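You operate a simulated robot arm through the tools that you are given. There is no shell and no other tool. Be economical: measure what you need, move in short steps, check, and stop when the job is done.

The job below is to be done with a simulated robot arm. You get a single attempt, and the scene is never put back.

Task
Clamp the square block, brush paste over its top, then free it.
Fine: paste from the flat tin; the brush goes back on its rest.
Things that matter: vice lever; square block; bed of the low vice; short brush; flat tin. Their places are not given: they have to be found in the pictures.

The check looks at the end state, three seconds after you hand in, the way a careful person would. Anything else that was tipped, shoved, dropped, spilled or broken makes it a failure.

Robot
A 7-joint arm with a two-finger parallel gripper, fixed in place. Base frame: the origin is at the foot of the arm, x ahead of it, y to its left, z up; the work surface is at about z = 4. Units: mm, rad, N and s.
With the tool pointing down near the work surface it reaches from about 220 to 580 mm from the base axis. Its first joint turns from -1.152 to 1.152 rad. Payload 2.5 kg.
Tool frame: the origin (TCP) lies between the finger pads and is the grasp point; the fingertips stand 23 mm ahead of it; z points along the fingers, y is the line along which they close. Largest opening 94 mm; finger width 38, thickness 10; the body of the gripper, 54 by 96 mm, starts 39 mm behind the TCP.
Orientation is that of the tool frame in the base frame, as [roll, pitch, yaw] about the fixed x, y, z axes, in that order (R = Rz(yaw) Ry(pitch) Rx(roll)). With the fingers straight down and closing along the base's y, the tool's x points along the base's -x, its y along +y and its z along -z.

Tools
- The arm moves only by the tool play_rows. Its argument "deltas" is a list of rows, each a list of 3 entries, a list of its own where there are three numbers: the shift along the tool's x, y, z in units of 500 mm (1.0 is 500 mm), then the turn, a rotation vector about the tool's x, y, z in units of 60 degrees (1.0 is 60 degrees), then the finger opening in mm, from 0 to 94. In form: [[[x, y, z], [rx, ry, rz], hand], ...]. A call has 1 to 8 rows; each row is the pose to reach, as a shift and turn from the pose commanded when the call began, along the tool's axes at that moment. A call with a number of a shift or a turn outside -1 to 1 is refused whole. A row lasts 0.2 s, in which the tool goes at most 50 mm and 0.15 rad; a call with a longer step from one row to the next is refused whole, and so is a gripper value outside its range. Where a pose cannot be reached the arm comes as near as it can. A force on the tool above 40 N (or 10 N above the force at the start of the call, whichever is more), or a blocked arm, ends the call early, and 0.2 s more pass. The fingers move at their own pace (about 108 mm/s each) and stop on an object; they squeeze with about 24 N. The grip force told is the motor's: it shows also when the fingers shut on nothing. Time passes only in rows, and 0.2 s behind the last, so rows that repeat a pose let the fingers close. The reply holds the time, the measured pose of the TCP, the force on the tool along the base axes, the opening and the grip force, in the units named above and with some noise, and new pictures: "show" is both (left out), scene, wrist or none.
- Cameras (640 x 400 px; columns grow to the right, rows downward): "scene" is fixed at [127.4, -411.4, 554.4]; the picture's right is [0.77, -0.64, 0.00], its down [-0.31, -0.38, -0.87] and it looks along [0.56, 0.67, -0.49] (base axes); focal length 332 px, centre (320, 200). "wrist" rides on the gripper at [-39, 0, -44] in the tool frame; the picture's right is [0.00, -1.00, 0.00], its down [0.97, 0.00, -0.24] and it looks along [0.24, 0.00, 0.97] (tool axes); focal length 218 px, centre (320, 200).
- point_at(camera, pixels): for up to 12 pixels [column, row] of the newest picture of that camera ("zoom" is the newest enlarged one), the place [x, y, z] in the base frame of the surface seen there, good to about 2 mm. No time passes.
- inspect(camera, box): a new picture of the part [left, top, right, bottom] of that camera's present view, enlarged. No time passes.
- sign_off(): hands the job in; it is judged then, once.

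Go step by step. Measure first, check grasps and placings, and put right what went wrong. The budget is 80 turns and 120 pictures, counting those below and the enlarged ones. Unless the task says otherwise, let go and move clear before handing in, and close with one line.

The tools are called as a command line: name --argument value ..., lists and objects as JSON in quotes. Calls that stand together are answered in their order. play_rows: Moves the arm, as the interface text tells. Its arguments: {"type":"object","properties":{"deltas":{"type":"array","items":{"type":"array"}},"show":{"type":"string","enum":["both","scene","wrist","none"]}},"required":["deltas"]} The other tools are called the same way: point_at (camera, pixels) gives the place of the surface under pixels of a picture; inspect (camera, box) takes an enlarged picture of a part of a camera's view; sign_off () hands the job in.

At the start:

```text
time_s: 0.0
tool_pos: [282.6, -131.9, 394.3]
tool_rot: [3.141, 0.001, 3.141]
force: [0.6, -0.4, 0.1]
opening: 93.8
grasp_force: 0.1
```

scene: 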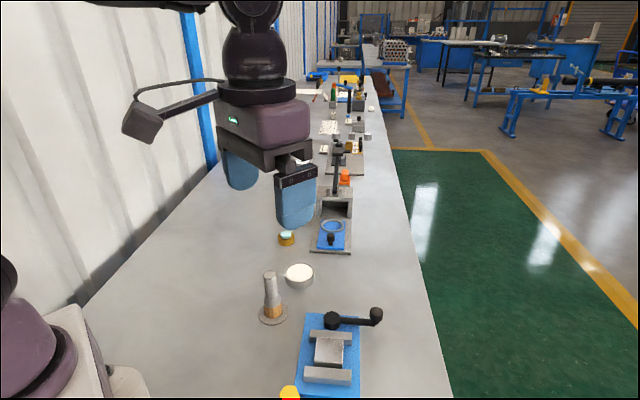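
wrist: 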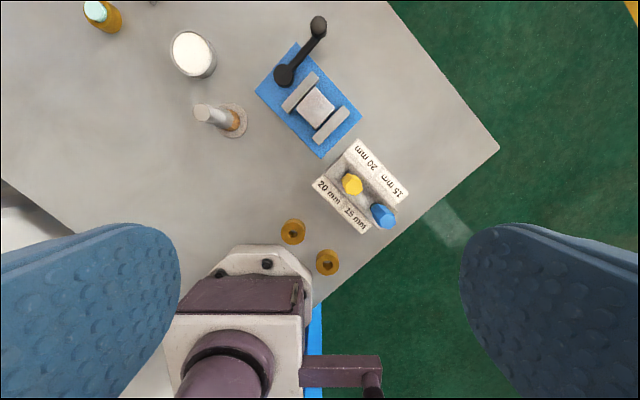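

The pictures show a blue vice with lever (wrist ~(300,60)), a block between its jaws (315,107), a white tin (193,52), and a brush standing in a rest (220,118). I'll enlarge them.

inspect --camera "wrist" --box '[60, 0, 420, 225]'

inspect --camera "scene" --box '[220, 220, 420, 400]'

point_at --camera "wrist" --pixels '[[315, 107], [284, 75], [318, 26], [302, 92], [331, 124], [193, 52], [202, 112], [232, 120], [243, 133], [321, 153], [262, 90], [102, 12]]'

```text
1.78 times, centred on (240, 112) of wrist
```

zoom: 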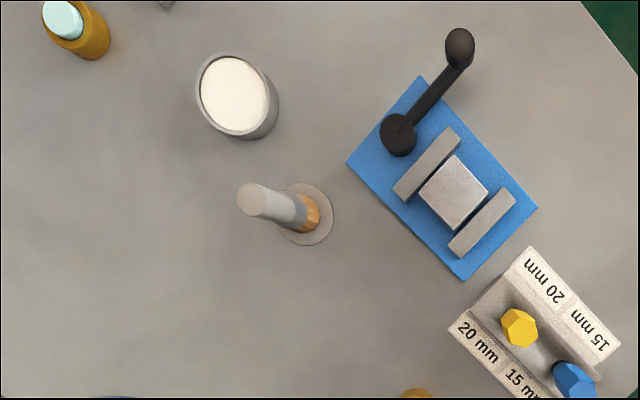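

```text
2.22 times, centred on (320, 310) of scene
```

zoom: 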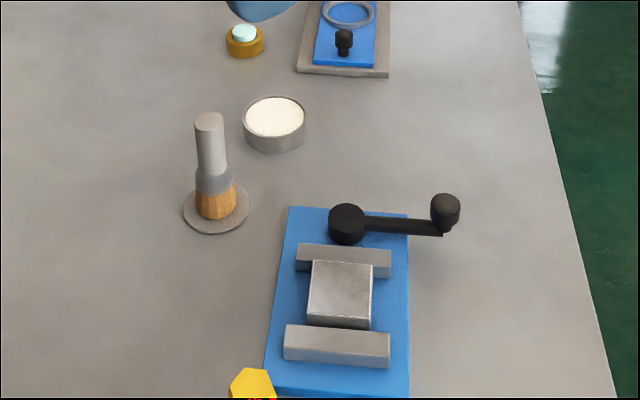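

```text
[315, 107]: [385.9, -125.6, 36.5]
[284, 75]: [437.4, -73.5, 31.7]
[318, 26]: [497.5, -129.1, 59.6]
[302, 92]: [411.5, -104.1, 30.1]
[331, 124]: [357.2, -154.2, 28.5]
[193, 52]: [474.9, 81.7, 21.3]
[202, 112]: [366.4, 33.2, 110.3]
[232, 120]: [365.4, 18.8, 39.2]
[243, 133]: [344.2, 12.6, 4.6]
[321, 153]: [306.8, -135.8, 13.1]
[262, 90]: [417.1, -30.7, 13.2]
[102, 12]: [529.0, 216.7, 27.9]
```

The brush stands bristles-down on a rest disc; the lever arm goes square to the vice axis. I'll measure details in a zoom on the vice, then the brush.

inspect --camera "scene" --box '[280, 290, 400, 400]'

inspect --camera "wrist" --box '[240, 0, 400, 180]'

point_at --camera "scene" --pixels '[[270, 274], [271, 290], [272, 310], [261, 318], [284, 320], [272, 324], [299, 272], [286, 272], [313, 272], [299, 264], [299, 281], [300, 289]]'

point_at --camera "zoom" --pixels '[[320, 200]]'

```text
3.64 times, centred on (340, 345) of scene
```

zoom: 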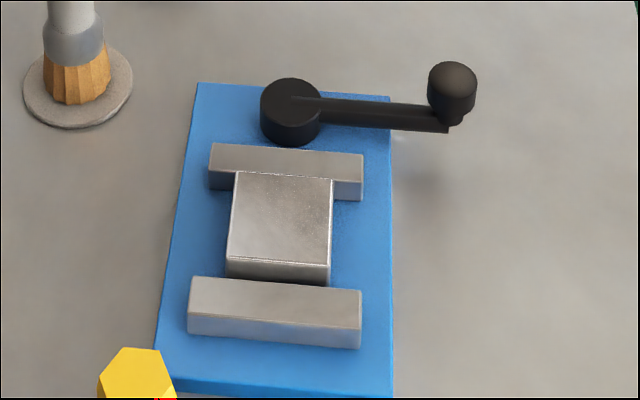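

```text
2.22 times, centred on (320, 90) of wrist
```

zoom: 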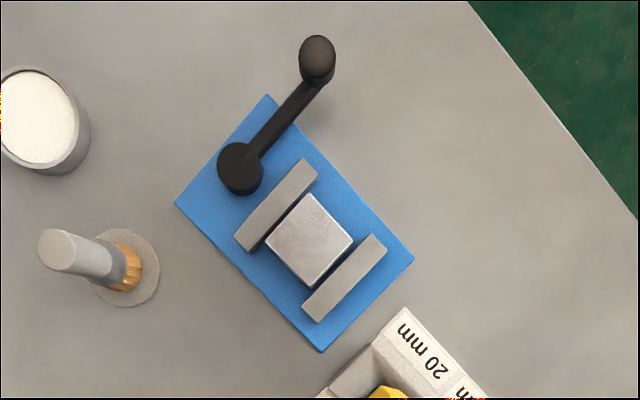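

```text
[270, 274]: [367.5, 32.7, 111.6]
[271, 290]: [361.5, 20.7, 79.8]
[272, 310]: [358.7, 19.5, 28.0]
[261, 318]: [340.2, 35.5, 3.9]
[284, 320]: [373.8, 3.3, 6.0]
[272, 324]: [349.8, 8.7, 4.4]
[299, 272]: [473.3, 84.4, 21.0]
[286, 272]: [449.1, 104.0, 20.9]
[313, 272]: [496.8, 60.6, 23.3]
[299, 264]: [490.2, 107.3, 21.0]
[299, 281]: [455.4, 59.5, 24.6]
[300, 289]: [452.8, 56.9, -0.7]
```

```text
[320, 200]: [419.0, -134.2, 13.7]
```

Brush axis is about (366,30), top z≈112; tin is centred about (473,84) with paste at z≈21. Now the lever knob and block details.

point_at --camera "scene" --pixels '[[376, 309], [376, 315], [370, 314], [381, 314], [375, 322], [332, 315], [350, 320], [360, 321], [332, 325], [343, 349], [330, 375], [342, 336]]'

point_at --camera "zoom" --pixels '[[310, 198], [350, 240], [315, 282], [268, 242], [317, 45], [317, 65], [317, 80], [240, 160], [280, 115], [373, 240], [310, 310], [305, 165]]'

```text
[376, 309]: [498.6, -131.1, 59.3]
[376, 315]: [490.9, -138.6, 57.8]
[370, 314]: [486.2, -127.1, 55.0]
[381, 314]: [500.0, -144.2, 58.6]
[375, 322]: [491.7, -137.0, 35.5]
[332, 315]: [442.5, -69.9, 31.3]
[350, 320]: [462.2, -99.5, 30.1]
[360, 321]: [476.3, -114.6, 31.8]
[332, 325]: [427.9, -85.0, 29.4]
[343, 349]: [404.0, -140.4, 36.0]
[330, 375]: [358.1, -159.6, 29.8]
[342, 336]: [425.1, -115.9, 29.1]
```

```text
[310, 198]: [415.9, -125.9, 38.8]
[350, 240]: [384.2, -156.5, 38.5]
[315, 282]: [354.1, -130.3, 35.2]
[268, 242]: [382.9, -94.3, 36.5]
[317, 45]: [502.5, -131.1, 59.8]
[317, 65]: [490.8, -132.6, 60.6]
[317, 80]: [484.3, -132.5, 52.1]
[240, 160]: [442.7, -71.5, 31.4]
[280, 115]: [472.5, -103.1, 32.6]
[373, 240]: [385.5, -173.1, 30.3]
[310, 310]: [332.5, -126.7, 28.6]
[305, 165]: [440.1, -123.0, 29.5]
```

Block centre ≈(384.5,-127), top z≈36.5; hub ≈(438,-76), knob ≈(497,-133), z 38–60. I go above the knob with the fingers turned to close along its tangent.

play_rows --deltas '[[[-0.0536, 0, 0.0585], [0, 0, 0.092], 60], [[-0.107, 0, 0.117], [0, 0, 0.183], 60], [[-0.161, -0.001, 0.1755], [0, 0, 0.275], 60], [[-0.2145, -0.001, 0.234], [0, 0, 0.367], 60], [[-0.268, -0.001, 0.2925], [0, 0, 0.458], 60], [[-0.322, -0.002, 0.351], [0, 0, 0.55], 60], [[-0.375, -0.002, 0.4095], [0, 0, 0.641], 60], [[-0.429, -0.002, 0.468], [0, 0, 0.733], 60]]'

```text
time_s: 1.8
tool_pos: [500.3, -135.4, 161.8]
tool_rot: [-3.141, 0.001, 2.372]
force: [-0.3, -0.2, -0.5]
opening: 60.0
grasp_force: 0.1
```

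scene: 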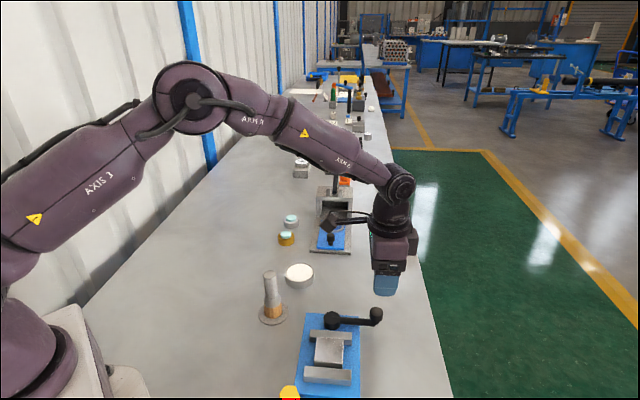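
wrist: 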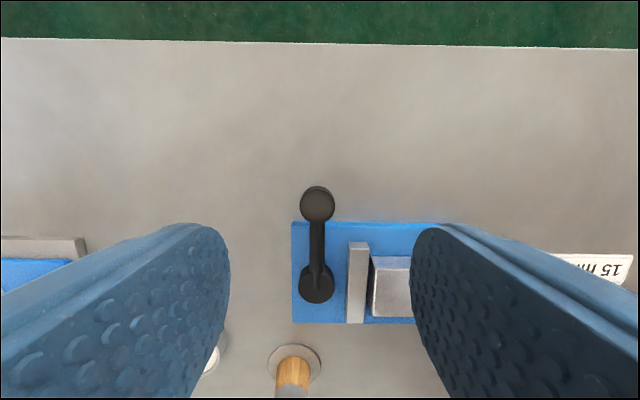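

The lever lies square between the fingers (knob at wrist (317,203)). Checking the knob's centre before descending.

point_at --camera "wrist" --pixels '[[317, 190], [317, 203], [317, 216], [302, 203], [332, 203], [317, 270], [317, 285], [317, 240]]'

```text
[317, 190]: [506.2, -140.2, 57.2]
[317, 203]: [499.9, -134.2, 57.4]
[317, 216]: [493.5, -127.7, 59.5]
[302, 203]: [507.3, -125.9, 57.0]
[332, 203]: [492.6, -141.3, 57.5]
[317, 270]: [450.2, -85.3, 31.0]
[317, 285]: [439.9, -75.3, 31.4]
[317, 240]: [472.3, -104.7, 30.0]
```

Knob centre is (500,-134), radius ≈10. Descend to TCP z≈60 and close.

play_rows --deltas '[[[0, 0.0016, 0.068], [0, 0, 0], 60], [[0, 0.0016, 0.136], [0, 0, 0], 60], [[0, 0.0016, 0.18], [0, 0, 0], 60], [[0, 0.0016, 0.203], [0, 0, 0], 60], [[0, 0.0016, 0.203], [0, 0, 0], 10], [[0, 0.0016, 0.203], [0, 0, 0], 10]]' --show "wrist"

```text
time_s: 3.2
tool_pos: [499.8, -132.3, 59.0]
tool_rot: [3.138, 0.003, 2.377]
force: [14.4, 4.8, -8.9]
opening: 25.6
grasp_force: 44.8
```

wrist: 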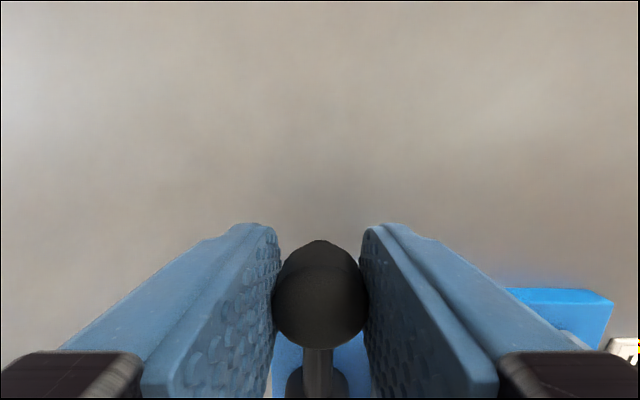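

Knob is held (opening 25.6). Try turning counter-clockwise (away from the block) about 0.24 rad.

play_rows --deltas '[[[0.0003, 0.01, 0], [0, 0, -0.057], 10], [[0.0012, 0.0199, 0], [0, 0, -0.1146], 10], [[0.0027, 0.0297, 0], [0, 0, -0.172], 10], [[0.0048, 0.0395, 0], [0, 0, -0.229], 10]]'

```text
time_s: 4.2
tool_pos: [510.6, -121.0, 59.0]
tool_rot: [-3.138, 0.007, 2.615]
force: [19.7, -19.0, -15.1]
opening: 25.1
grasp_force: 44.8
```

scene: 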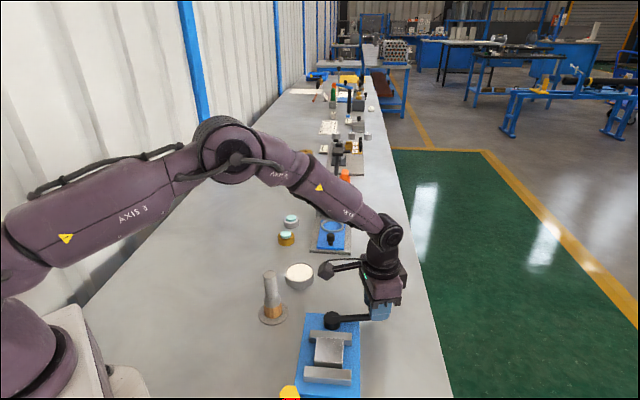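
wrist: 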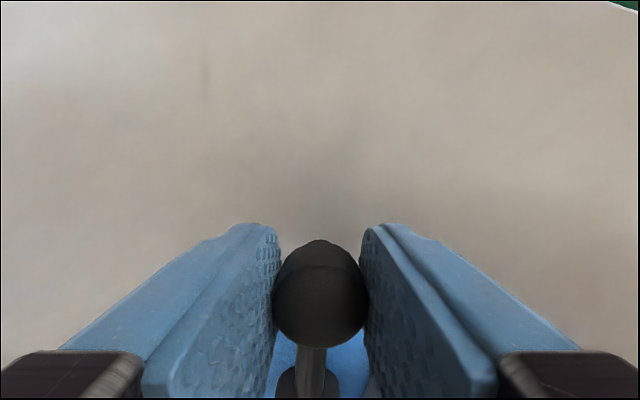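

The lever turned ~0.24 rad with little tangential resistance but 27 N radial force, so my arc is a bit tight. Checking whether the jaws are moving.

inspect --camera "scene" --box '[280, 290, 400, 400]'

```text
3.64 times, centred on (340, 345) of scene
```

zoom: 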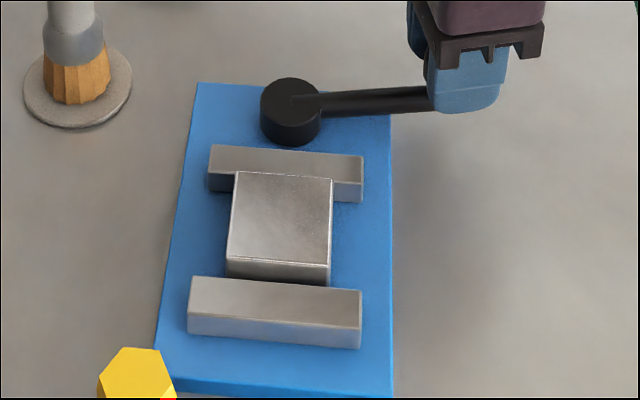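

The far jaw edge crept toward the block (zoom row 143→145), so this direction closes the vice. Continue another 0.48 rad with a slightly wider arc.

play_rows --deltas '[[[-0.0026, 0.01, 0], [0, 0, -0.057], 10], [[-0.0018, 0.0201, 0], [0, 0, -0.1146], 10], [[-0.0003, 0.0301, 0], [0, 0, -0.172], 10], [[0.0018, 0.0399, 0], [0, 0, -0.229], 10], [[0.0045, 0.0496, 0], [0, 0, -0.286], 10], [[0.0078, 0.0592, 0], [0, 0, -0.344], 10], [[0.0116, 0.0685, 0], [0, 0, -0.401], 10], [[0.016, 0.0776, 0], [0, 0, -0.458], 10]]' --show "none"

inspect --camera "scene" --box '[280, 290, 400, 400]'

```text
time_s: 6.0
tool_pos: [523.7, -77.9, 59.1]
tool_rot: [-3.14, 0.009, 3.095]
force: [28.6, -5.7, -8.8]
opening: 25.2
grasp_force: 45.3
```

```text
3.64 times, centred on (340, 345) of scene
```

zoom: 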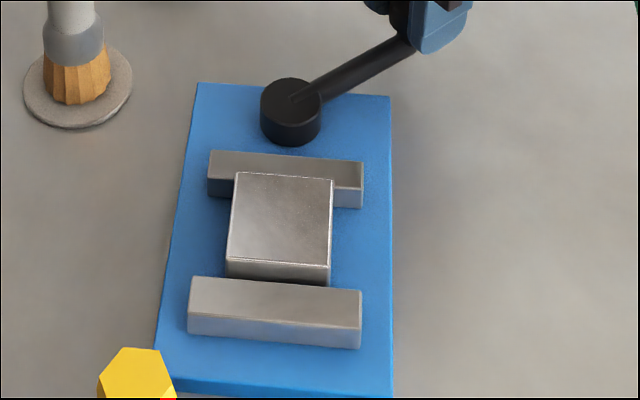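

The jaw keeps advancing (row 150). Continue another 0.48 rad, relieving the radial force by 2 mm outward.

play_rows --deltas '[[[-0.0038, 0.0101, 0], [0, 0, -0.057], 10], [[-0.0028, 0.0203, 0], [0, 0, -0.1146], 10], [[-0.0013, 0.0304, 0], [0, 0, -0.172], 10], [[0.0009, 0.0404, 0], [0, 0, -0.229], 10], [[0.0036, 0.0502, 0], [0, 0, -0.286], 10], [[0.0069, 0.0599, 0], [0, 0, -0.344], 10], [[0.0108, 0.0693, 0], [0, 0, -0.401], 10], [[0.0152, 0.0785, 0], [0, 0, -0.458], 10]]' --show "none"

inspect --camera "scene" --box '[280, 290, 400, 400]'

```text
time_s: 7.8
tool_pos: [518.3, -36.9, 59.7]
tool_rot: [-3.14, 0.008, -2.709]
force: [26.1, 6.9, -12.1]
opening: 25.3
grasp_force: 45.0
```

```text
3.64 times, centred on (340, 345) of scene
```

zoom: 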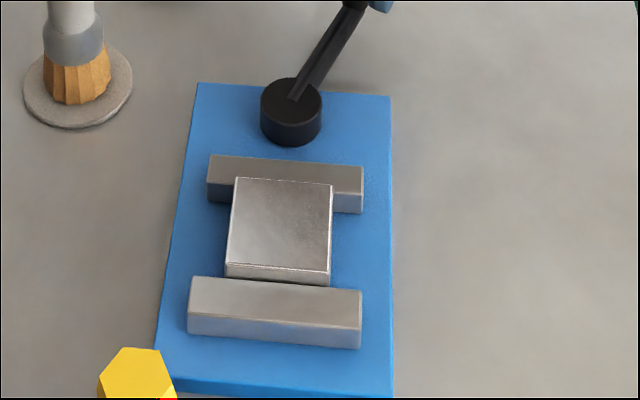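

The jaw is now pushing the block toward the fixed jaw (block edge 172→177). Continue 0.4 rad more.

play_rows --deltas '[[[-0.0038, 0.0101, 0], [0, 0, -0.057], 10], [[-0.0028, 0.0203, 0], [0, 0, -0.1146], 10], [[-0.0013, 0.0304, 0], [0, 0, -0.172], 10], [[0.0009, 0.0404, 0], [0, 0, -0.229], 10], [[0.0036, 0.0502, 0], [0, 0, -0.286], 10], [[0.0069, 0.0599, 0], [0, 0, -0.344], 10], [[0.0108, 0.0693, 0], [0, 0, -0.401], 10], [[0.0152, 0.0785, 0], [0, 0, -0.458], 10]]' --show "none"

inspect --camera "scene" --box '[280, 290, 400, 400]'

```text
time_s: 9.4
tool_pos: [503.9, -17.3, 59.9]
tool_rot: [-3.119, 0.01, -2.308]
force: [24.4, -11.3, -18.5]
opening: 25.4
grasp_force: 45.0
stopped in row 8: the force on the tool passed its limit (the readings are from after the stop); the commanded pose is now the measured one
```

```text
3.64 times, centred on (340, 345) of scene
```

zoom: 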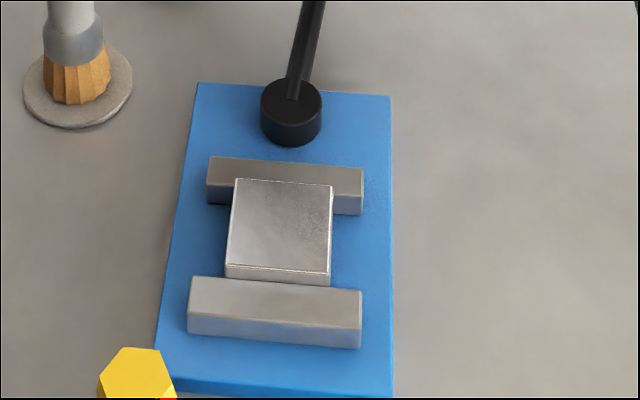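

The lever stopped at about 43–46° (≈90° of travel) with the block flush against the fixed jaw. I test with one small further push.

play_rows --deltas '[[[-0.001, 0.004, 0], [0, 0, -0.02], 10], [[-0.001, 0.008, 0], [0, 0, -0.04], 10], [[0, 0.012, 0], [0, 0, -0.06], 10]]' --show "none"

inspect --camera "scene" --box '[280, 290, 400, 400]'

```text
time_s: 9.9
tool_pos: [504.4, -18.8, 60.1]
tool_rot: [-3.11, 0.012, -2.286]
force: [20.9, -11.0, -15.9]
opening: 25.2
grasp_force: 45.0
stopped in row 2: the force on the tool passed its limit (the readings are from after the stop); the commanded pose is now the measured one
```

```text
3.64 times, centred on (340, 345) of scene
```

zoom: 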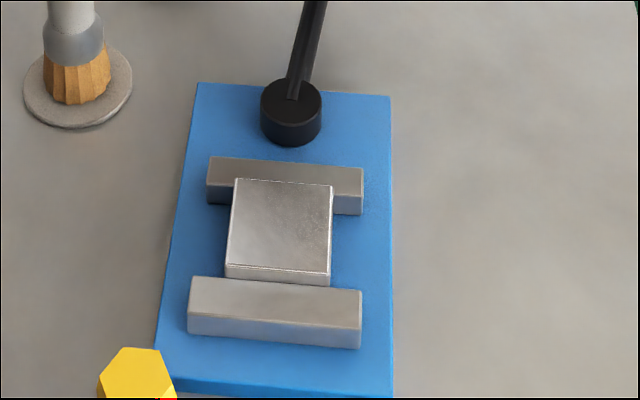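

Firm stop: clamped. Open, and rise straight up.

play_rows --deltas '[[[0, 0, 0], [0, 0, 0], 50], [[0, 0, 0], [0, 0, 0], 50], [[0, 0, -0.06], [0, 0, 0], 50], [[0, 0, -0.14], [0, 0, 0], 50], [[0, 0, -0.22], [0, 0, 0], 50], [[0, 0, -0.3], [0, 0, 0], 50]]'

```text
time_s: 11.3
tool_pos: [499.5, -12.3, 210.8]
tool_rot: [-3.118, 0.008, -2.283]
force: [0.9, 0.8, -1.1]
opening: 50.2
grasp_force: 0.2
```

scene: 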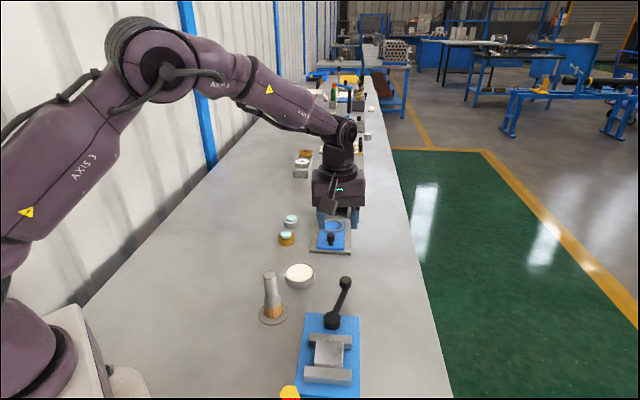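
wrist: 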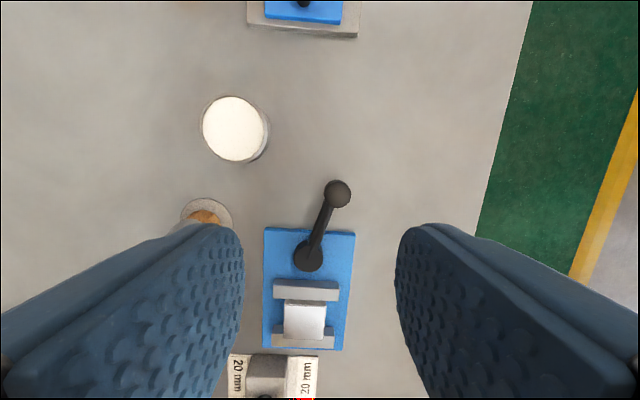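

Clamped: the wrist view shows the jaws on the block, lever now pointing outward. Next, move above the brush, squaring the tool.

play_rows --deltas '[[[0.0184, 0.043, -0.005], [-0.004, 0.001, 0.137], 50], [[0.037, 0.086, -0.01], [-0.008, 0.0025, 0.273], 50], [[0.0553, 0.129, -0.01], [-0.011, 0.004, 0.41], 50], [[0.0737, 0.172, -0.01], [-0.015, 0.005, 0.547], 50], [[0.092, 0.2146, -0.01], [-0.019, 0.006, 0.683], 50], [[0.1106, 0.2575, -0.01], [-0.0225, 0.0076, 0.82], 50], [[0.1106, 0.2575, -0.01], [-0.0225, 0.0076, 0.82], 50]]'

```text
time_s: 12.9
tool_pos: [367.9, 27.7, 210.7]
tool_rot: [3.13, 0.008, 3.141]
force: [1.4, 1.0, 0.3]
opening: 50.1
grasp_force: 0.1
```

scene: 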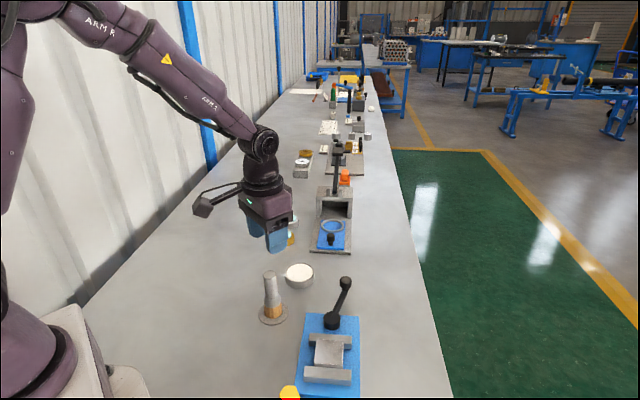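
wrist: 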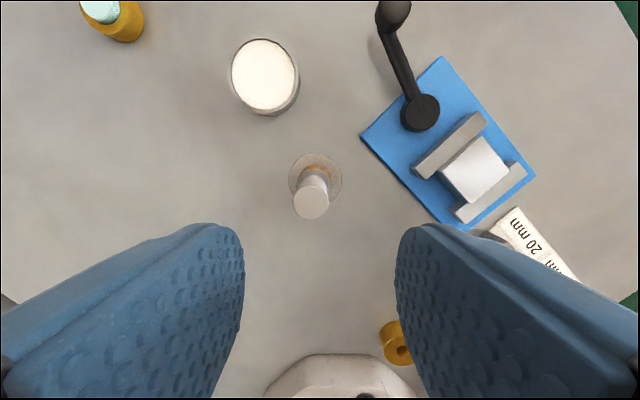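

The tool is square above the brush. Measuring brush top (312,203), rest, tin, block and lever from here.

point_at --camera "wrist" --pixels '[[312, 203], [295, 203], [328, 203], [312, 217], [291, 175], [341, 178], [235, 72], [297, 85], [264, 42], [264, 108], [392, 12], [420, 112]]'

point_at --camera "wrist" --pixels '[[474, 169], [474, 138], [508, 170], [474, 200], [442, 171], [265, 75], [317, 155]]'

```text
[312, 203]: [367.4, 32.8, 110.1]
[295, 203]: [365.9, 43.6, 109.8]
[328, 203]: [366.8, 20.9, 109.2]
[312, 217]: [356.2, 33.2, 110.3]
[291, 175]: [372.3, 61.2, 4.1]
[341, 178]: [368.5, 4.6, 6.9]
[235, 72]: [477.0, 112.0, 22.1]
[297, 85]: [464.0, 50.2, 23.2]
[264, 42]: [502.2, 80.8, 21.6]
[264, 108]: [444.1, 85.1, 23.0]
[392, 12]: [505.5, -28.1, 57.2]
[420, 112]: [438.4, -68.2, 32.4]
```

```text
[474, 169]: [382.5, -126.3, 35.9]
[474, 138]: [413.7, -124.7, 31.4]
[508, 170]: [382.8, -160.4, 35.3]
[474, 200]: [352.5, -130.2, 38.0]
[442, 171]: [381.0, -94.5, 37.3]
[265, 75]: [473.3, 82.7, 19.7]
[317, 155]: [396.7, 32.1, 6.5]
```

Brush axis (367,32), handle diameter ≈23, top z 110. Descend to TCP z≈90 and grip.

play_rows --deltas '[[[0, 0.006, 0.06], [0.005, 0.004, 0], 60], [[0, 0.0114, 0.12], [0.011, 0.0076, 0], 60], [[0, 0.0114, 0.18], [0.011, 0.0076, 0], 60], [[0, 0.0114, 0.22], [0.011, 0.0076, 0], 60], [[0, 0.0114, 0.2414], [0.011, 0.0076, 0], 60], [[0, 0.0114, 0.2414], [0.011, 0.0076, 0], 60]]'

```text
time_s: 14.3
tool_pos: [366.3, 35.1, 90.6]
tool_rot: [-3.139, -0.001, -3.141]
force: [-0.2, 0.1, -0.6]
opening: 59.9
grasp_force: 0.1
```

scene: 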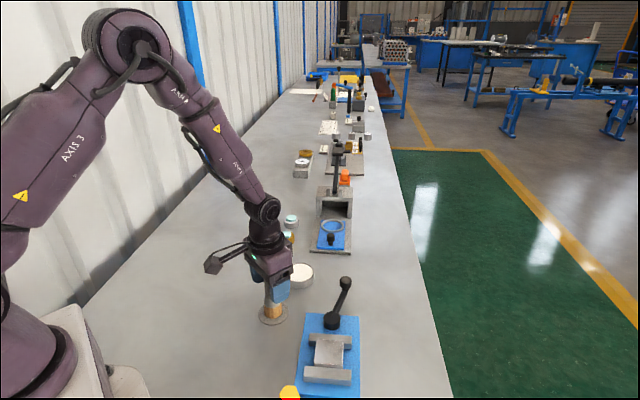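
wrist: 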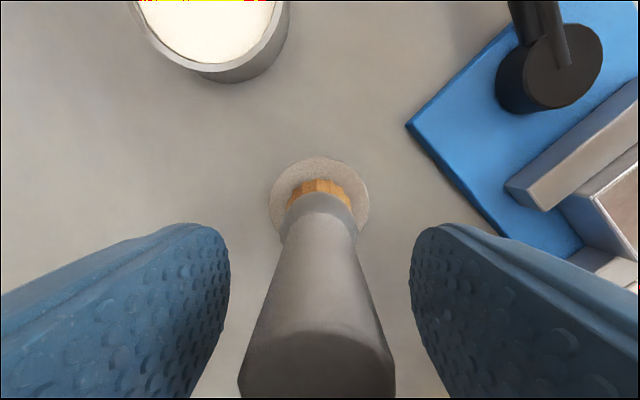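

The brush is centred between the fingers (handle columns 238–395). Close on it.

play_rows --deltas '[[[0, 0, 0], [0, 0, 0], 35], [[0, 0, 0], [0, 0, 0], 10], [[0, 0, 0], [0, 0, 0], 10], [[0, 0, 0], [0, 0, 0], 10]]' --show "wrist"

```text
time_s: 15.3
tool_pos: [365.5, 34.4, 91.1]
tool_rot: [-3.14, -0.001, 3.141]
force: [0.7, -0.8, 0.5]
opening: 25.3
grasp_force: 23.9
```

wrist: 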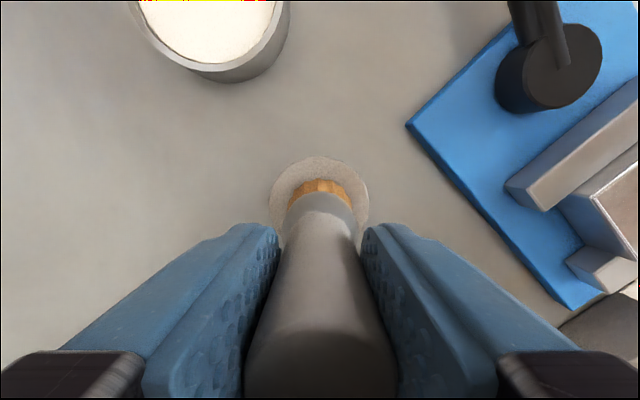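

Gripped (24 N, opening 25.3). Lift 75 mm and carry over to the tin.

play_rows --deltas '[[[0, 0, -0.04], [0, 0, 0], 10], [[0, 0, -0.1], [0, 0, 0], 10], [[0, 0, -0.15], [0, 0, 0], 10], [[-0.05, 0.024, -0.15], [0, 0, 0], 10], [[-0.11, 0.048, -0.15], [0, 0, 0], 10], [[-0.17, 0.076, -0.15], [0, 0, 0], 10], [[-0.2145, 0.096, -0.15], [0, 0, 0], 10], [[-0.2145, 0.096, -0.15], [0, 0, 0], 10]]'

```text
time_s: 17.1
tool_pos: [474.0, 82.8, 166.2]
tool_rot: [-3.138, 0.0, 3.142]
force: [-0.5, 0.7, -0.2]
opening: 25.2
grasp_force: 23.9
```

scene: 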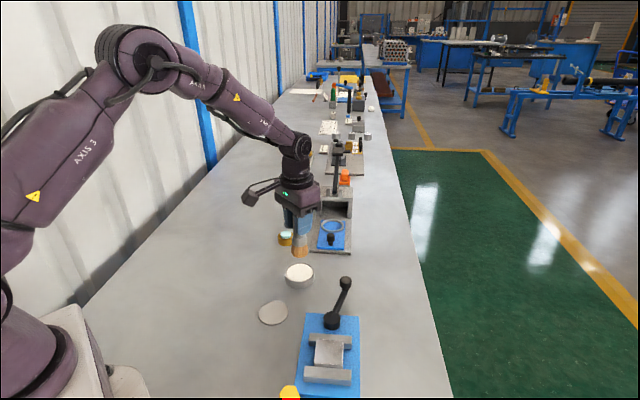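
wrist: 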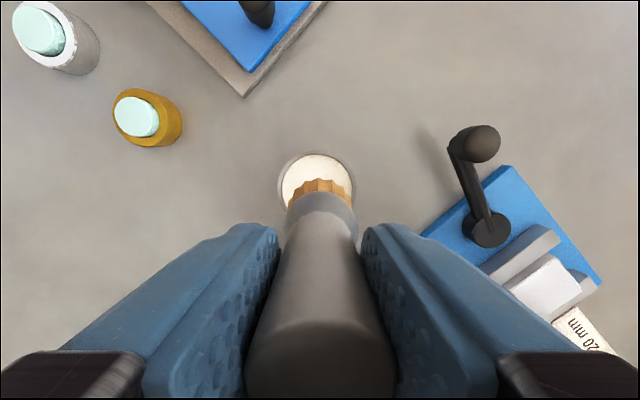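

Brush hangs over the tin. With the rest empty I measure it, plus the bristle end.

inspect --camera "scene" --box '[240, 220, 360, 330]'

point_at --camera "scene" --pixels '[[272, 313], [260, 315], [286, 312], [272, 303], [272, 322], [300, 254], [299, 272]]'

```text
3.64 times, centred on (300, 275) of scene
```

zoom: 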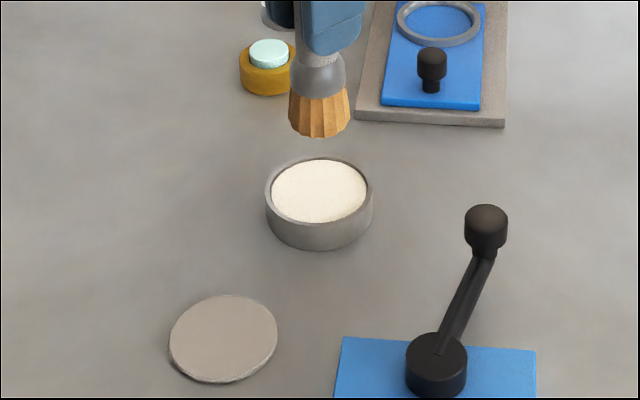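

```text
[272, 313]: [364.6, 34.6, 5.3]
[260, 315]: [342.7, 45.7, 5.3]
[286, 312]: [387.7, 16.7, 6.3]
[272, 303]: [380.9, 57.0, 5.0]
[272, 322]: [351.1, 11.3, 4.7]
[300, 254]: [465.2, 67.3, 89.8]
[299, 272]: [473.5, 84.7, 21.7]
```

Tip hangs ~85 mm under the TCP. Dip to tip z≈16, dwell with a small swirl, then rise.

play_rows --deltas '[[[0, 0, 0.06], [0, 0, 0], 10], [[0, 0, 0.11], [0, 0, 0], 10], [[0, 0, 0.13], [0, 0, 0], 10], [[0.01, 0, 0.13], [0, 0, 0], 10], [[-0.01, 0, 0.13], [0, 0, 0], 10], [[0, 0.008, 0.13], [0, 0, 0], 10], [[0, -0.008, 0.13], [0, 0, 0], 10], [[0, 0, 0.13], [0, 0, 0], 10]]'

```text
time_s: 18.9
tool_pos: [471.8, 83.5, 99.9]
tool_rot: [-3.139, -0.003, 3.141]
force: [0.2, 0.1, -0.1]
opening: 25.5
grasp_force: 24.1
```

scene: 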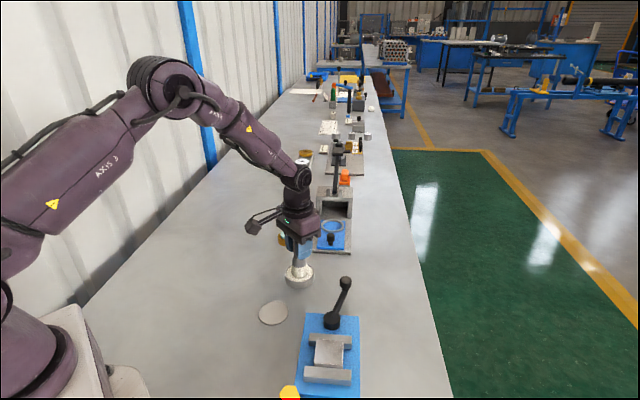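
wrist: 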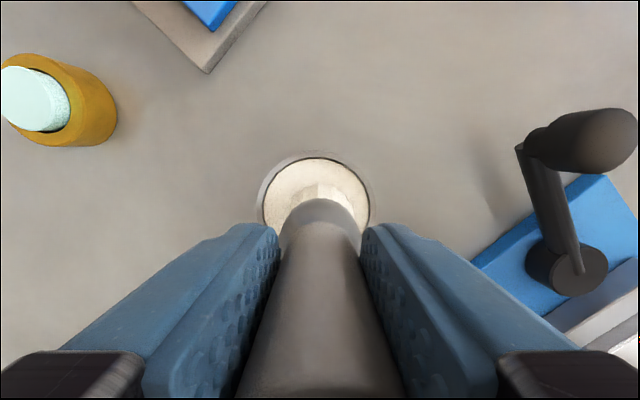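

The bristles took the white paste. Rise and carry to over the block.

play_rows --deltas '[[[0, 0, -0.075], [0, 0, 0], 10], [[0, 0, -0.15], [0, 0, 0], 10], [[0.03, -0.07, -0.15], [0, 0, 0], 10], [[0.06, -0.14, -0.15], [0, 0, 0], 10], [[0.09, -0.212, -0.15], [0, 0, 0], 10], [[0.12, -0.283, -0.15], [0, 0, 0], 10], [[0.15, -0.354, -0.15], [0, 0, 0], 10], [[0.178, -0.422, -0.15], [0, 0, 0], 10]]'

```text
time_s: 20.7
tool_pos: [387.0, -126.9, 176.6]
tool_rot: [-3.141, -0.003, 3.141]
force: [-0.3, -0.2, -1.3]
opening: 25.0
grasp_force: 24.0
```

scene: 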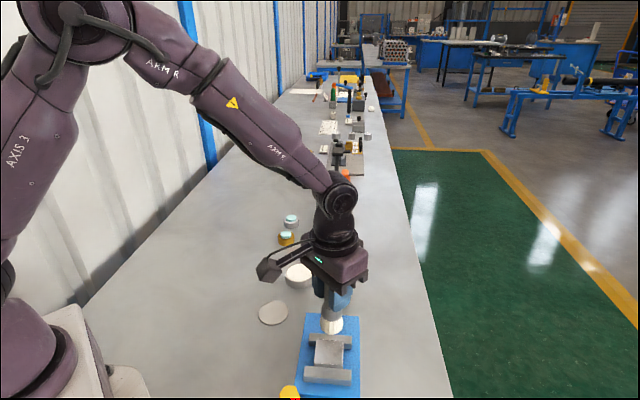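
wrist: 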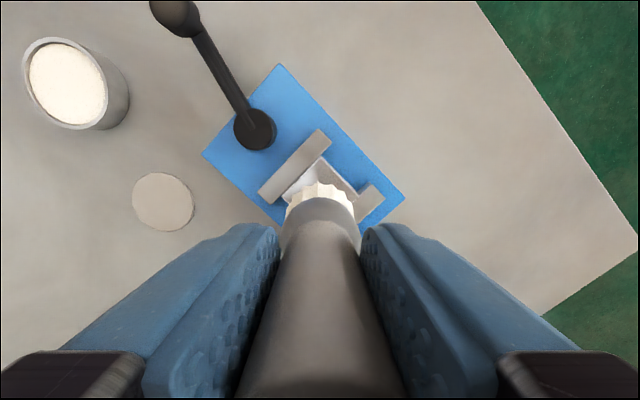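

Over the block, tip above it. Descend to just above the surface first and check.

play_rows --deltas '[[[0.004, -0.001, 0.03], [0, 0, 0], 10], [[0.008, -0.002, 0.07], [0, 0, 0], 10], [[0.008, -0.002, 0.095], [0, 0, 0], 10], [[0.008, -0.002, 0.1], [0, 0, 0], 10]]' --show "none"

inspect --camera "scene" --box '[280, 290, 400, 400]'

```text
time_s: 21.7
tool_pos: [380.7, -128.5, 126.3]
tool_rot: [-3.14, -0.001, 3.141]
force: [-0.2, 0.1, -0.8]
opening: 25.2
grasp_force: 24.2
```

```text
3.64 times, centred on (340, 345) of scene
```

zoom: 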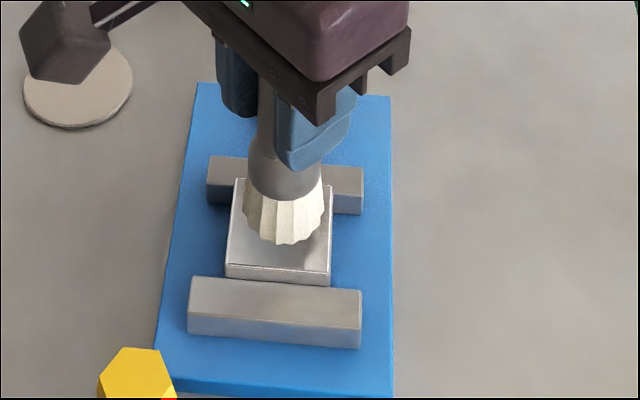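

The bristles hover ~5 mm above the block, centred. Press lightly and stroke toward all four corners.

play_rows --deltas '[[[0, 0, 0.013], [0, 0, 0], 10], [[-0.031, 0, 0.013], [0, 0, 0], 10], [[-0.031, 0, 0.013], [0, 0, 0], 10], [[0, 0.031, 0.013], [0, 0, 0], 10], [[0, 0.031, 0.013], [0, 0, 0], 10], [[0.031, 0, 0.013], [0, 0, 0], 10], [[0.031, 0, 0.013], [0, 0, 0], 10]]' --show "none"

inspect --camera "scene" --box '[280, 290, 400, 400]'

```text
time_s: 23.3
tool_pos: [364.8, -128.0, 118.1]
tool_rot: [-3.14, 0.0, 3.141]
force: [-0.7, -0.3, -1.3]
opening: 25.4
grasp_force: 24.0
```

```text
3.64 times, centred on (340, 345) of scene
```

zoom: 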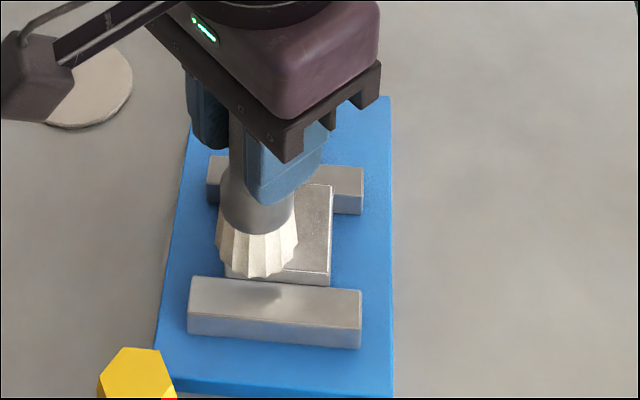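

Bristles reach the left corner; paste is not yet discernible. Finish the round, then lift and look.

play_rows --deltas '[[[-0.031, -0.031, 0], [0, 0, 0], 10], [[-0.031, -0.031, 0], [0, 0, 0], 10], [[-0.062, 0, 0], [0, 0, 0], 10], [[-0.062, 0, 0], [0, 0, 0], 10], [[-0.031, 0, 0], [0, 0, 0], 10], [[-0.031, 0, 0], [0, 0, 0], 10], [[-0.031, 0, -0.06], [0, 0, 0], 10], [[-0.031, 0, -0.12], [0, 0, 0], 10]]' --show "none"

inspect --camera "scene" --box '[280, 290, 400, 400]'

```text
time_s: 25.1
tool_pos: [383.7, -128.9, 180.0]
tool_rot: [-3.139, -0.001, 3.141]
force: [-0.4, -0.3, -1.3]
opening: 25.3
grasp_force: 24.2
```

```text
3.64 times, centred on (340, 345) of scene
```

zoom: 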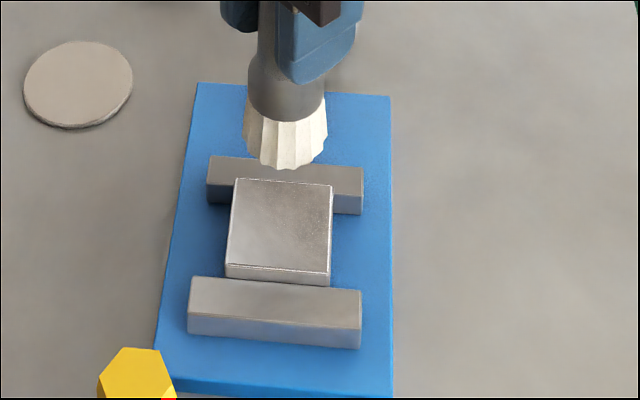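

No paste on the block yet (zoom (280,220) still bare metal). Check the actual height of the bristle tip.

point_at --camera "zoom" --pixels '[[265, 164], [290, 166], [310, 161], [265, 140], [290, 140], [290, 122], [280, 220], [250, 260], [320, 260], [325, 195], [245, 190]]'

inspect --camera "scene" --box '[300, 290, 380, 360]'

```text
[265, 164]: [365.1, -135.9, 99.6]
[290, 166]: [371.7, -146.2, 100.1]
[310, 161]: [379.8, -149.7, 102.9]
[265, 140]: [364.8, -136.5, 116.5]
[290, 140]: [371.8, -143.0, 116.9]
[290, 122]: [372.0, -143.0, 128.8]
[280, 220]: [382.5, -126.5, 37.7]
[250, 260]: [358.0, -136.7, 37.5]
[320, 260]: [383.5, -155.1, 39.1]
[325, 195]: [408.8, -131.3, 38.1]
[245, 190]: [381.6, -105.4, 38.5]
```

```text
5.71 times, centred on (340, 325) of scene
```

zoom: 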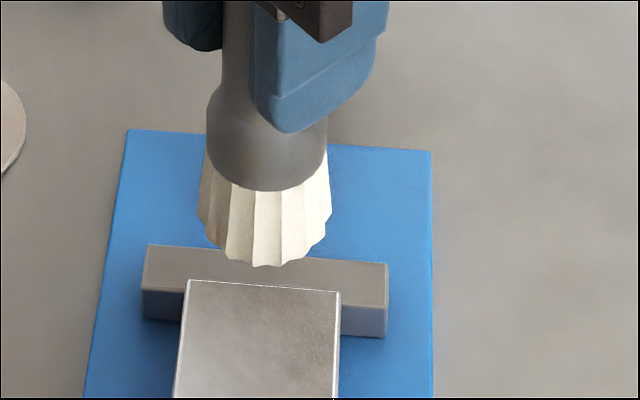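

The visible tip is at z≈99.5 with TCP 180, so the offset is only ~80.5 mm: I was just skimming. Go down to TCP ≈114 and watch the force.

play_rows --deltas '[[[0.002, 0.001, 0.06], [0, 0, 0], 10], [[0.002, 0.001, 0.11], [0, 0, 0], 10], [[0.002, 0.001, 0.124], [0, 0, 0], 10], [[0.002, 0.001, 0.128], [0, 0, 0], 10], [[0.002, 0.001, 0.132], [0, 0, 0], 10], [[0.002, 0.001, 0.132], [0, 0, 0], 10]]' --show "none"

inspect --camera "scene" --box '[300, 310, 380, 380]'

```text
time_s: 26.5
tool_pos: [380.9, -128.2, 113.4]
tool_rot: [-3.14, 0.004, 3.14]
force: [3.7, -0.5, 13.0]
opening: 25.1
grasp_force: 24.2
```

```text
5.71 times, centred on (340, 345) of scene
```

zoom: 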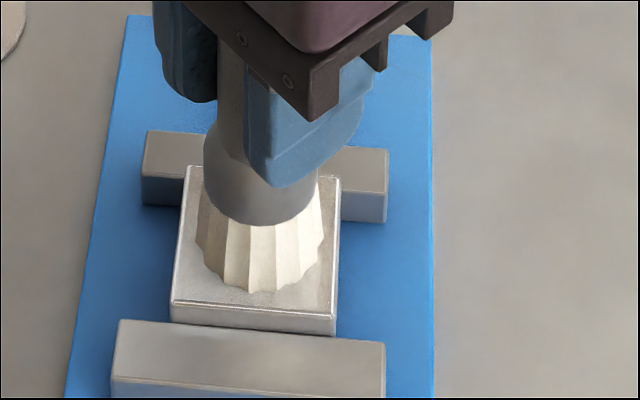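

Contact now: 13 N upward. Stroke round the four corners at this depth.

play_rows --deltas '[[[-0.016, 0, -0.001], [0, 0, 0], 10], [[-0.03, 0, -0.001], [0, 0, 0], 10], [[-0.015, 0.015, -0.001], [0, 0, 0], 10], [[0, 0.03, -0.001], [0, 0, 0], 10], [[0.015, 0.015, -0.001], [0, 0, 0], 10], [[0.03, 0, -0.001], [0, 0, 0], 10], [[0.015, -0.015, -0.001], [0, 0, 0], 10], [[0, -0.03, -0.001], [0, 0, 0], 10]]' --show "none"

inspect --camera "scene" --box '[300, 310, 380, 380]'

```text
time_s: 28.3
tool_pos: [381.4, -146.1, 115.3]
tool_rot: [-3.14, -0.001, 3.141]
force: [0.3, -0.1, -0.1]
opening: 25.0
grasp_force: 23.8
```

```text
5.71 times, centred on (340, 345) of scene
```

zoom: 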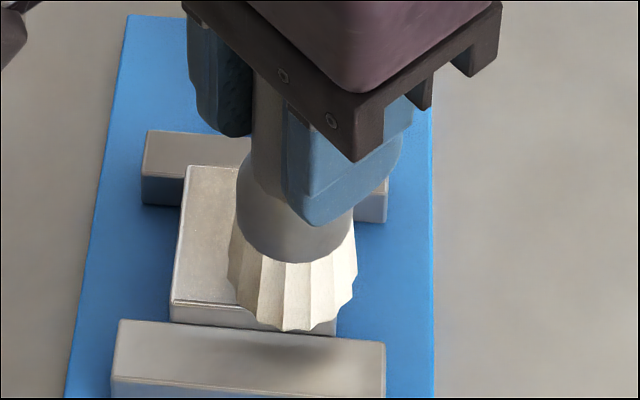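

A cream tint is showing on the block. One more round, 1.5 mm lower, finishing at the centre.

play_rows --deltas '[[[0, 0, 0.003], [0, 0, 0], 10], [[-0.015, 0.015, 0.003], [0, 0, 0], 10], [[-0.03, 0.03, 0.003], [0, 0, 0], 10], [[-0.015, 0.045, 0.003], [0, 0, 0], 10], [[0, 0.06, 0.003], [0, 0, 0], 10], [[0.015, 0.045, 0.003], [0, 0, 0], 10], [[0.03, 0.03, 0.003], [0, 0, 0], 10], [[0, 0.03, 0.003], [0, 0, 0], 10]]' --show "none"

play_rows --deltas '[[[0, 0, 0], [0, 0, 0], 10], [[0, 0, -0.05], [0, 0, 0], 10], [[0, 0, -0.12], [0, 0, 0], 10], [[0, 0, -0.16], [0, 0, 0], 10], [[0, 0, -0.16], [0, 0, 0], 10]]' --show "wrist"

inspect --camera "scene" --box '[300, 310, 380, 380]'

```text
time_s: 30.1
tool_pos: [378.7, -131.0, 111.1]
tool_rot: [-3.138, -0.003, 3.139]
force: [-5.6, -2.1, 15.2]
opening: 24.9
grasp_force: 23.5
```

```text
time_s: 31.3
tool_pos: [379.2, -129.9, 191.9]
tool_rot: [-3.14, -0.001, 3.141]
force: [0.3, 0.6, -1.5]
opening: 25.2
grasp_force: 23.8
```

wrist: 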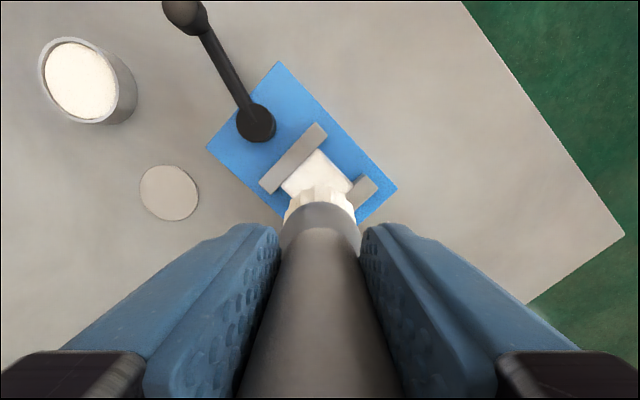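

```text
5.71 times, centred on (340, 345) of scene
```

zoom: 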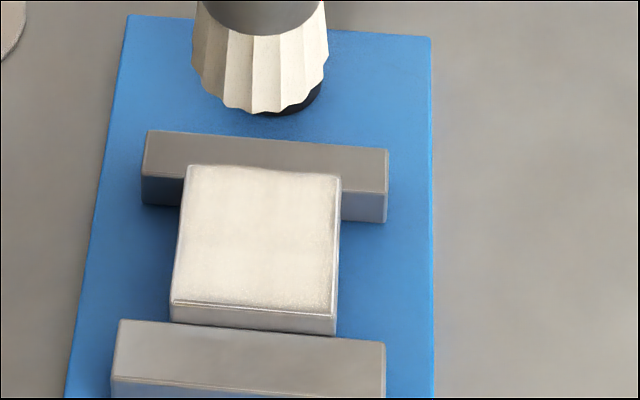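

The block top carries a full even coat. Now carry the brush back above its rest.

play_rows --deltas '[[[0.005, 0.06, 0], [0, 0, 0], 10], [[0.01, 0.13, 0], [0, 0, 0], 10], [[0.015, 0.2, 0], [0, 0, 0], 10], [[0.02, 0.27, 0], [0, 0, 0], 10], [[0.027, 0.329, 0], [0, 0, 0], 10], [[0.027, 0.329, 0.05], [0, 0, 0], 10], [[0.027, 0.329, 0.11], [0, 0, 0], 10], [[0.027, 0.329, 0.11], [0, 0, 0], 10]]'

inspect --camera "scene" --box '[225, 250, 325, 340]'

```text
time_s: 33.1
tool_pos: [366.2, 36.4, 136.5]
tool_rot: [-3.14, -0.001, 3.141]
force: [-0.5, -1.1, -1.5]
opening: 24.9
grasp_force: 23.7
```

scene: 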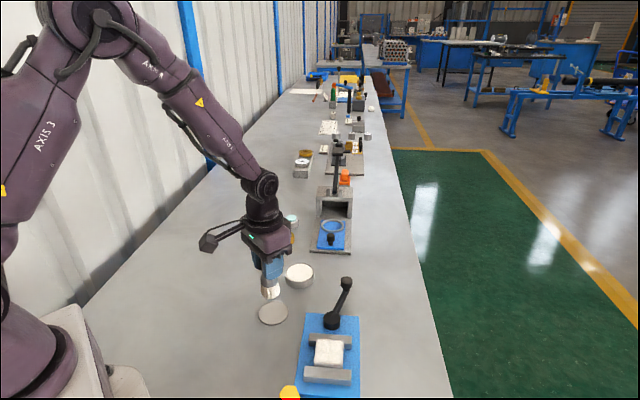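
wrist: 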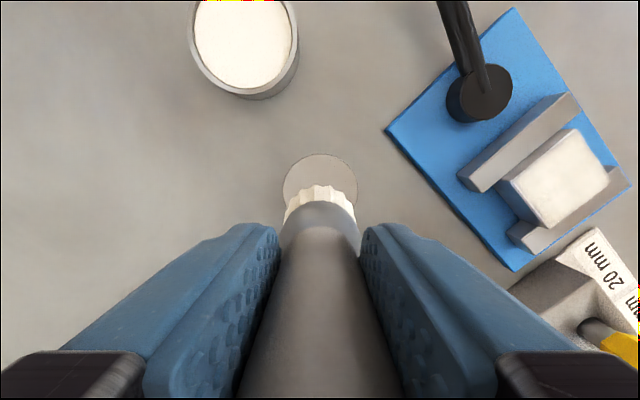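

```text
4.44 times, centred on (275, 295) of scene
```

zoom: 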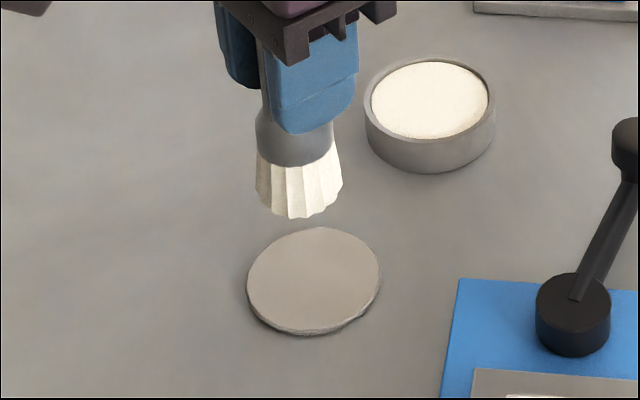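

Bristles are centred over the disc. Lower to ~TCP 88 and then step gently to find contact.

play_rows --deltas '[[[0, -0.003, 0.05], [0, 0, 0], 10], [[0, -0.003, 0.085], [0, 0, 0], 10], [[0, -0.003, 0.097], [0, 0, 0], 10], [[0, -0.003, 0.099], [0, 0, 0], 10], [[0, -0.003, 0.099], [0, 0, 0], 10]]' --show "none"

inspect --camera "scene" --box '[225, 250, 325, 340]'

```text
time_s: 34.3
tool_pos: [367.3, 34.4, 88.4]
tool_rot: [-3.141, 0.0, 3.141]
force: [0.6, -0.2, -1.5]
opening: 24.9
grasp_force: 24.3
```

```text
4.44 times, centred on (275, 295) of scene
```

zoom: 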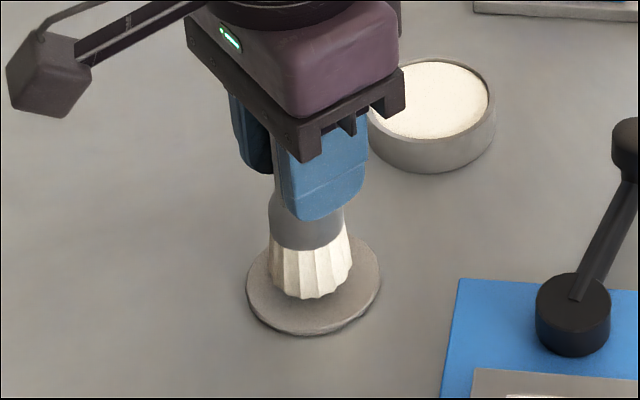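

Still just above the disc. Step down 2 mm at a time.

play_rows --deltas '[[[0, 0, 0.003], [0, 0, 0], 10], [[0, 0, 0.006], [0, 0, 0], 10], [[0, 0, 0.006], [0, 0, 0], 10]]' --show "none"

play_rows --deltas '[[[0, 0, 0.002], [0, 0, 0], 10], [[0, 0, 0.004], [0, 0, 0], 10], [[0, 0, 0.004], [0, 0, 0], 10]]' --show "none"

inspect --camera "scene" --box '[225, 250, 325, 340]'

```text
time_s: 35.1
tool_pos: [365.5, 33.9, 84.6]
tool_rot: [-3.139, -0.002, -3.141]
force: [0.6, 0.4, 0.0]
opening: 24.9
grasp_force: 24.0
```

```text
time_s: 35.9
tool_pos: [366.7, 34.3, 82.6]
tool_rot: [-3.141, 0.0, -3.141]
force: [-0.3, -0.3, -0.3]
opening: 25.3
grasp_force: 24.3
```

```text
4.44 times, centred on (275, 295) of scene
```

zoom: 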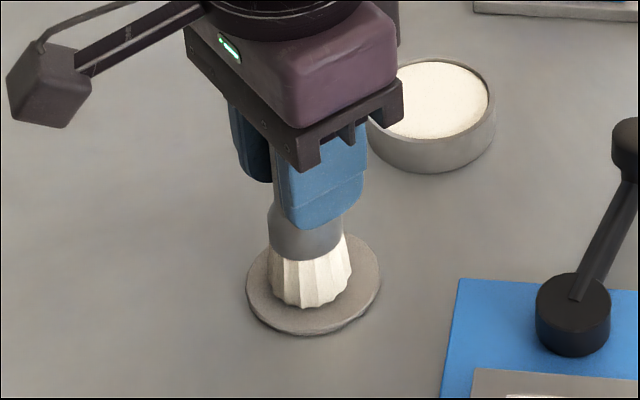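

Force has gone from −1.5 to about −0.3 N, hinting at near contact. Step 2 mm more.

play_rows --deltas '[[[0, 0, 0.002], [0, 0, 0], 10], [[0, 0, 0.004], [0, 0, 0], 10], [[0, 0, 0.004], [0, 0, 0], 10]]' --show "none"

point_at --camera "zoom" --pixels '[[310, 303], [310, 290], [310, 315], [285, 300], [335, 298]]'

```text
time_s: 36.7
tool_pos: [365.5, 35.1, 82.0]
tool_rot: [-3.14, 0.002, 3.142]
force: [-2.1, -2.3, 19.6]
opening: 24.8
grasp_force: 24.1
```

```text
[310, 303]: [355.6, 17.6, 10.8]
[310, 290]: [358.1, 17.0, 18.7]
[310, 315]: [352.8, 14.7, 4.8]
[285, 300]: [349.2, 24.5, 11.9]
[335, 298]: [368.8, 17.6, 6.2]
```

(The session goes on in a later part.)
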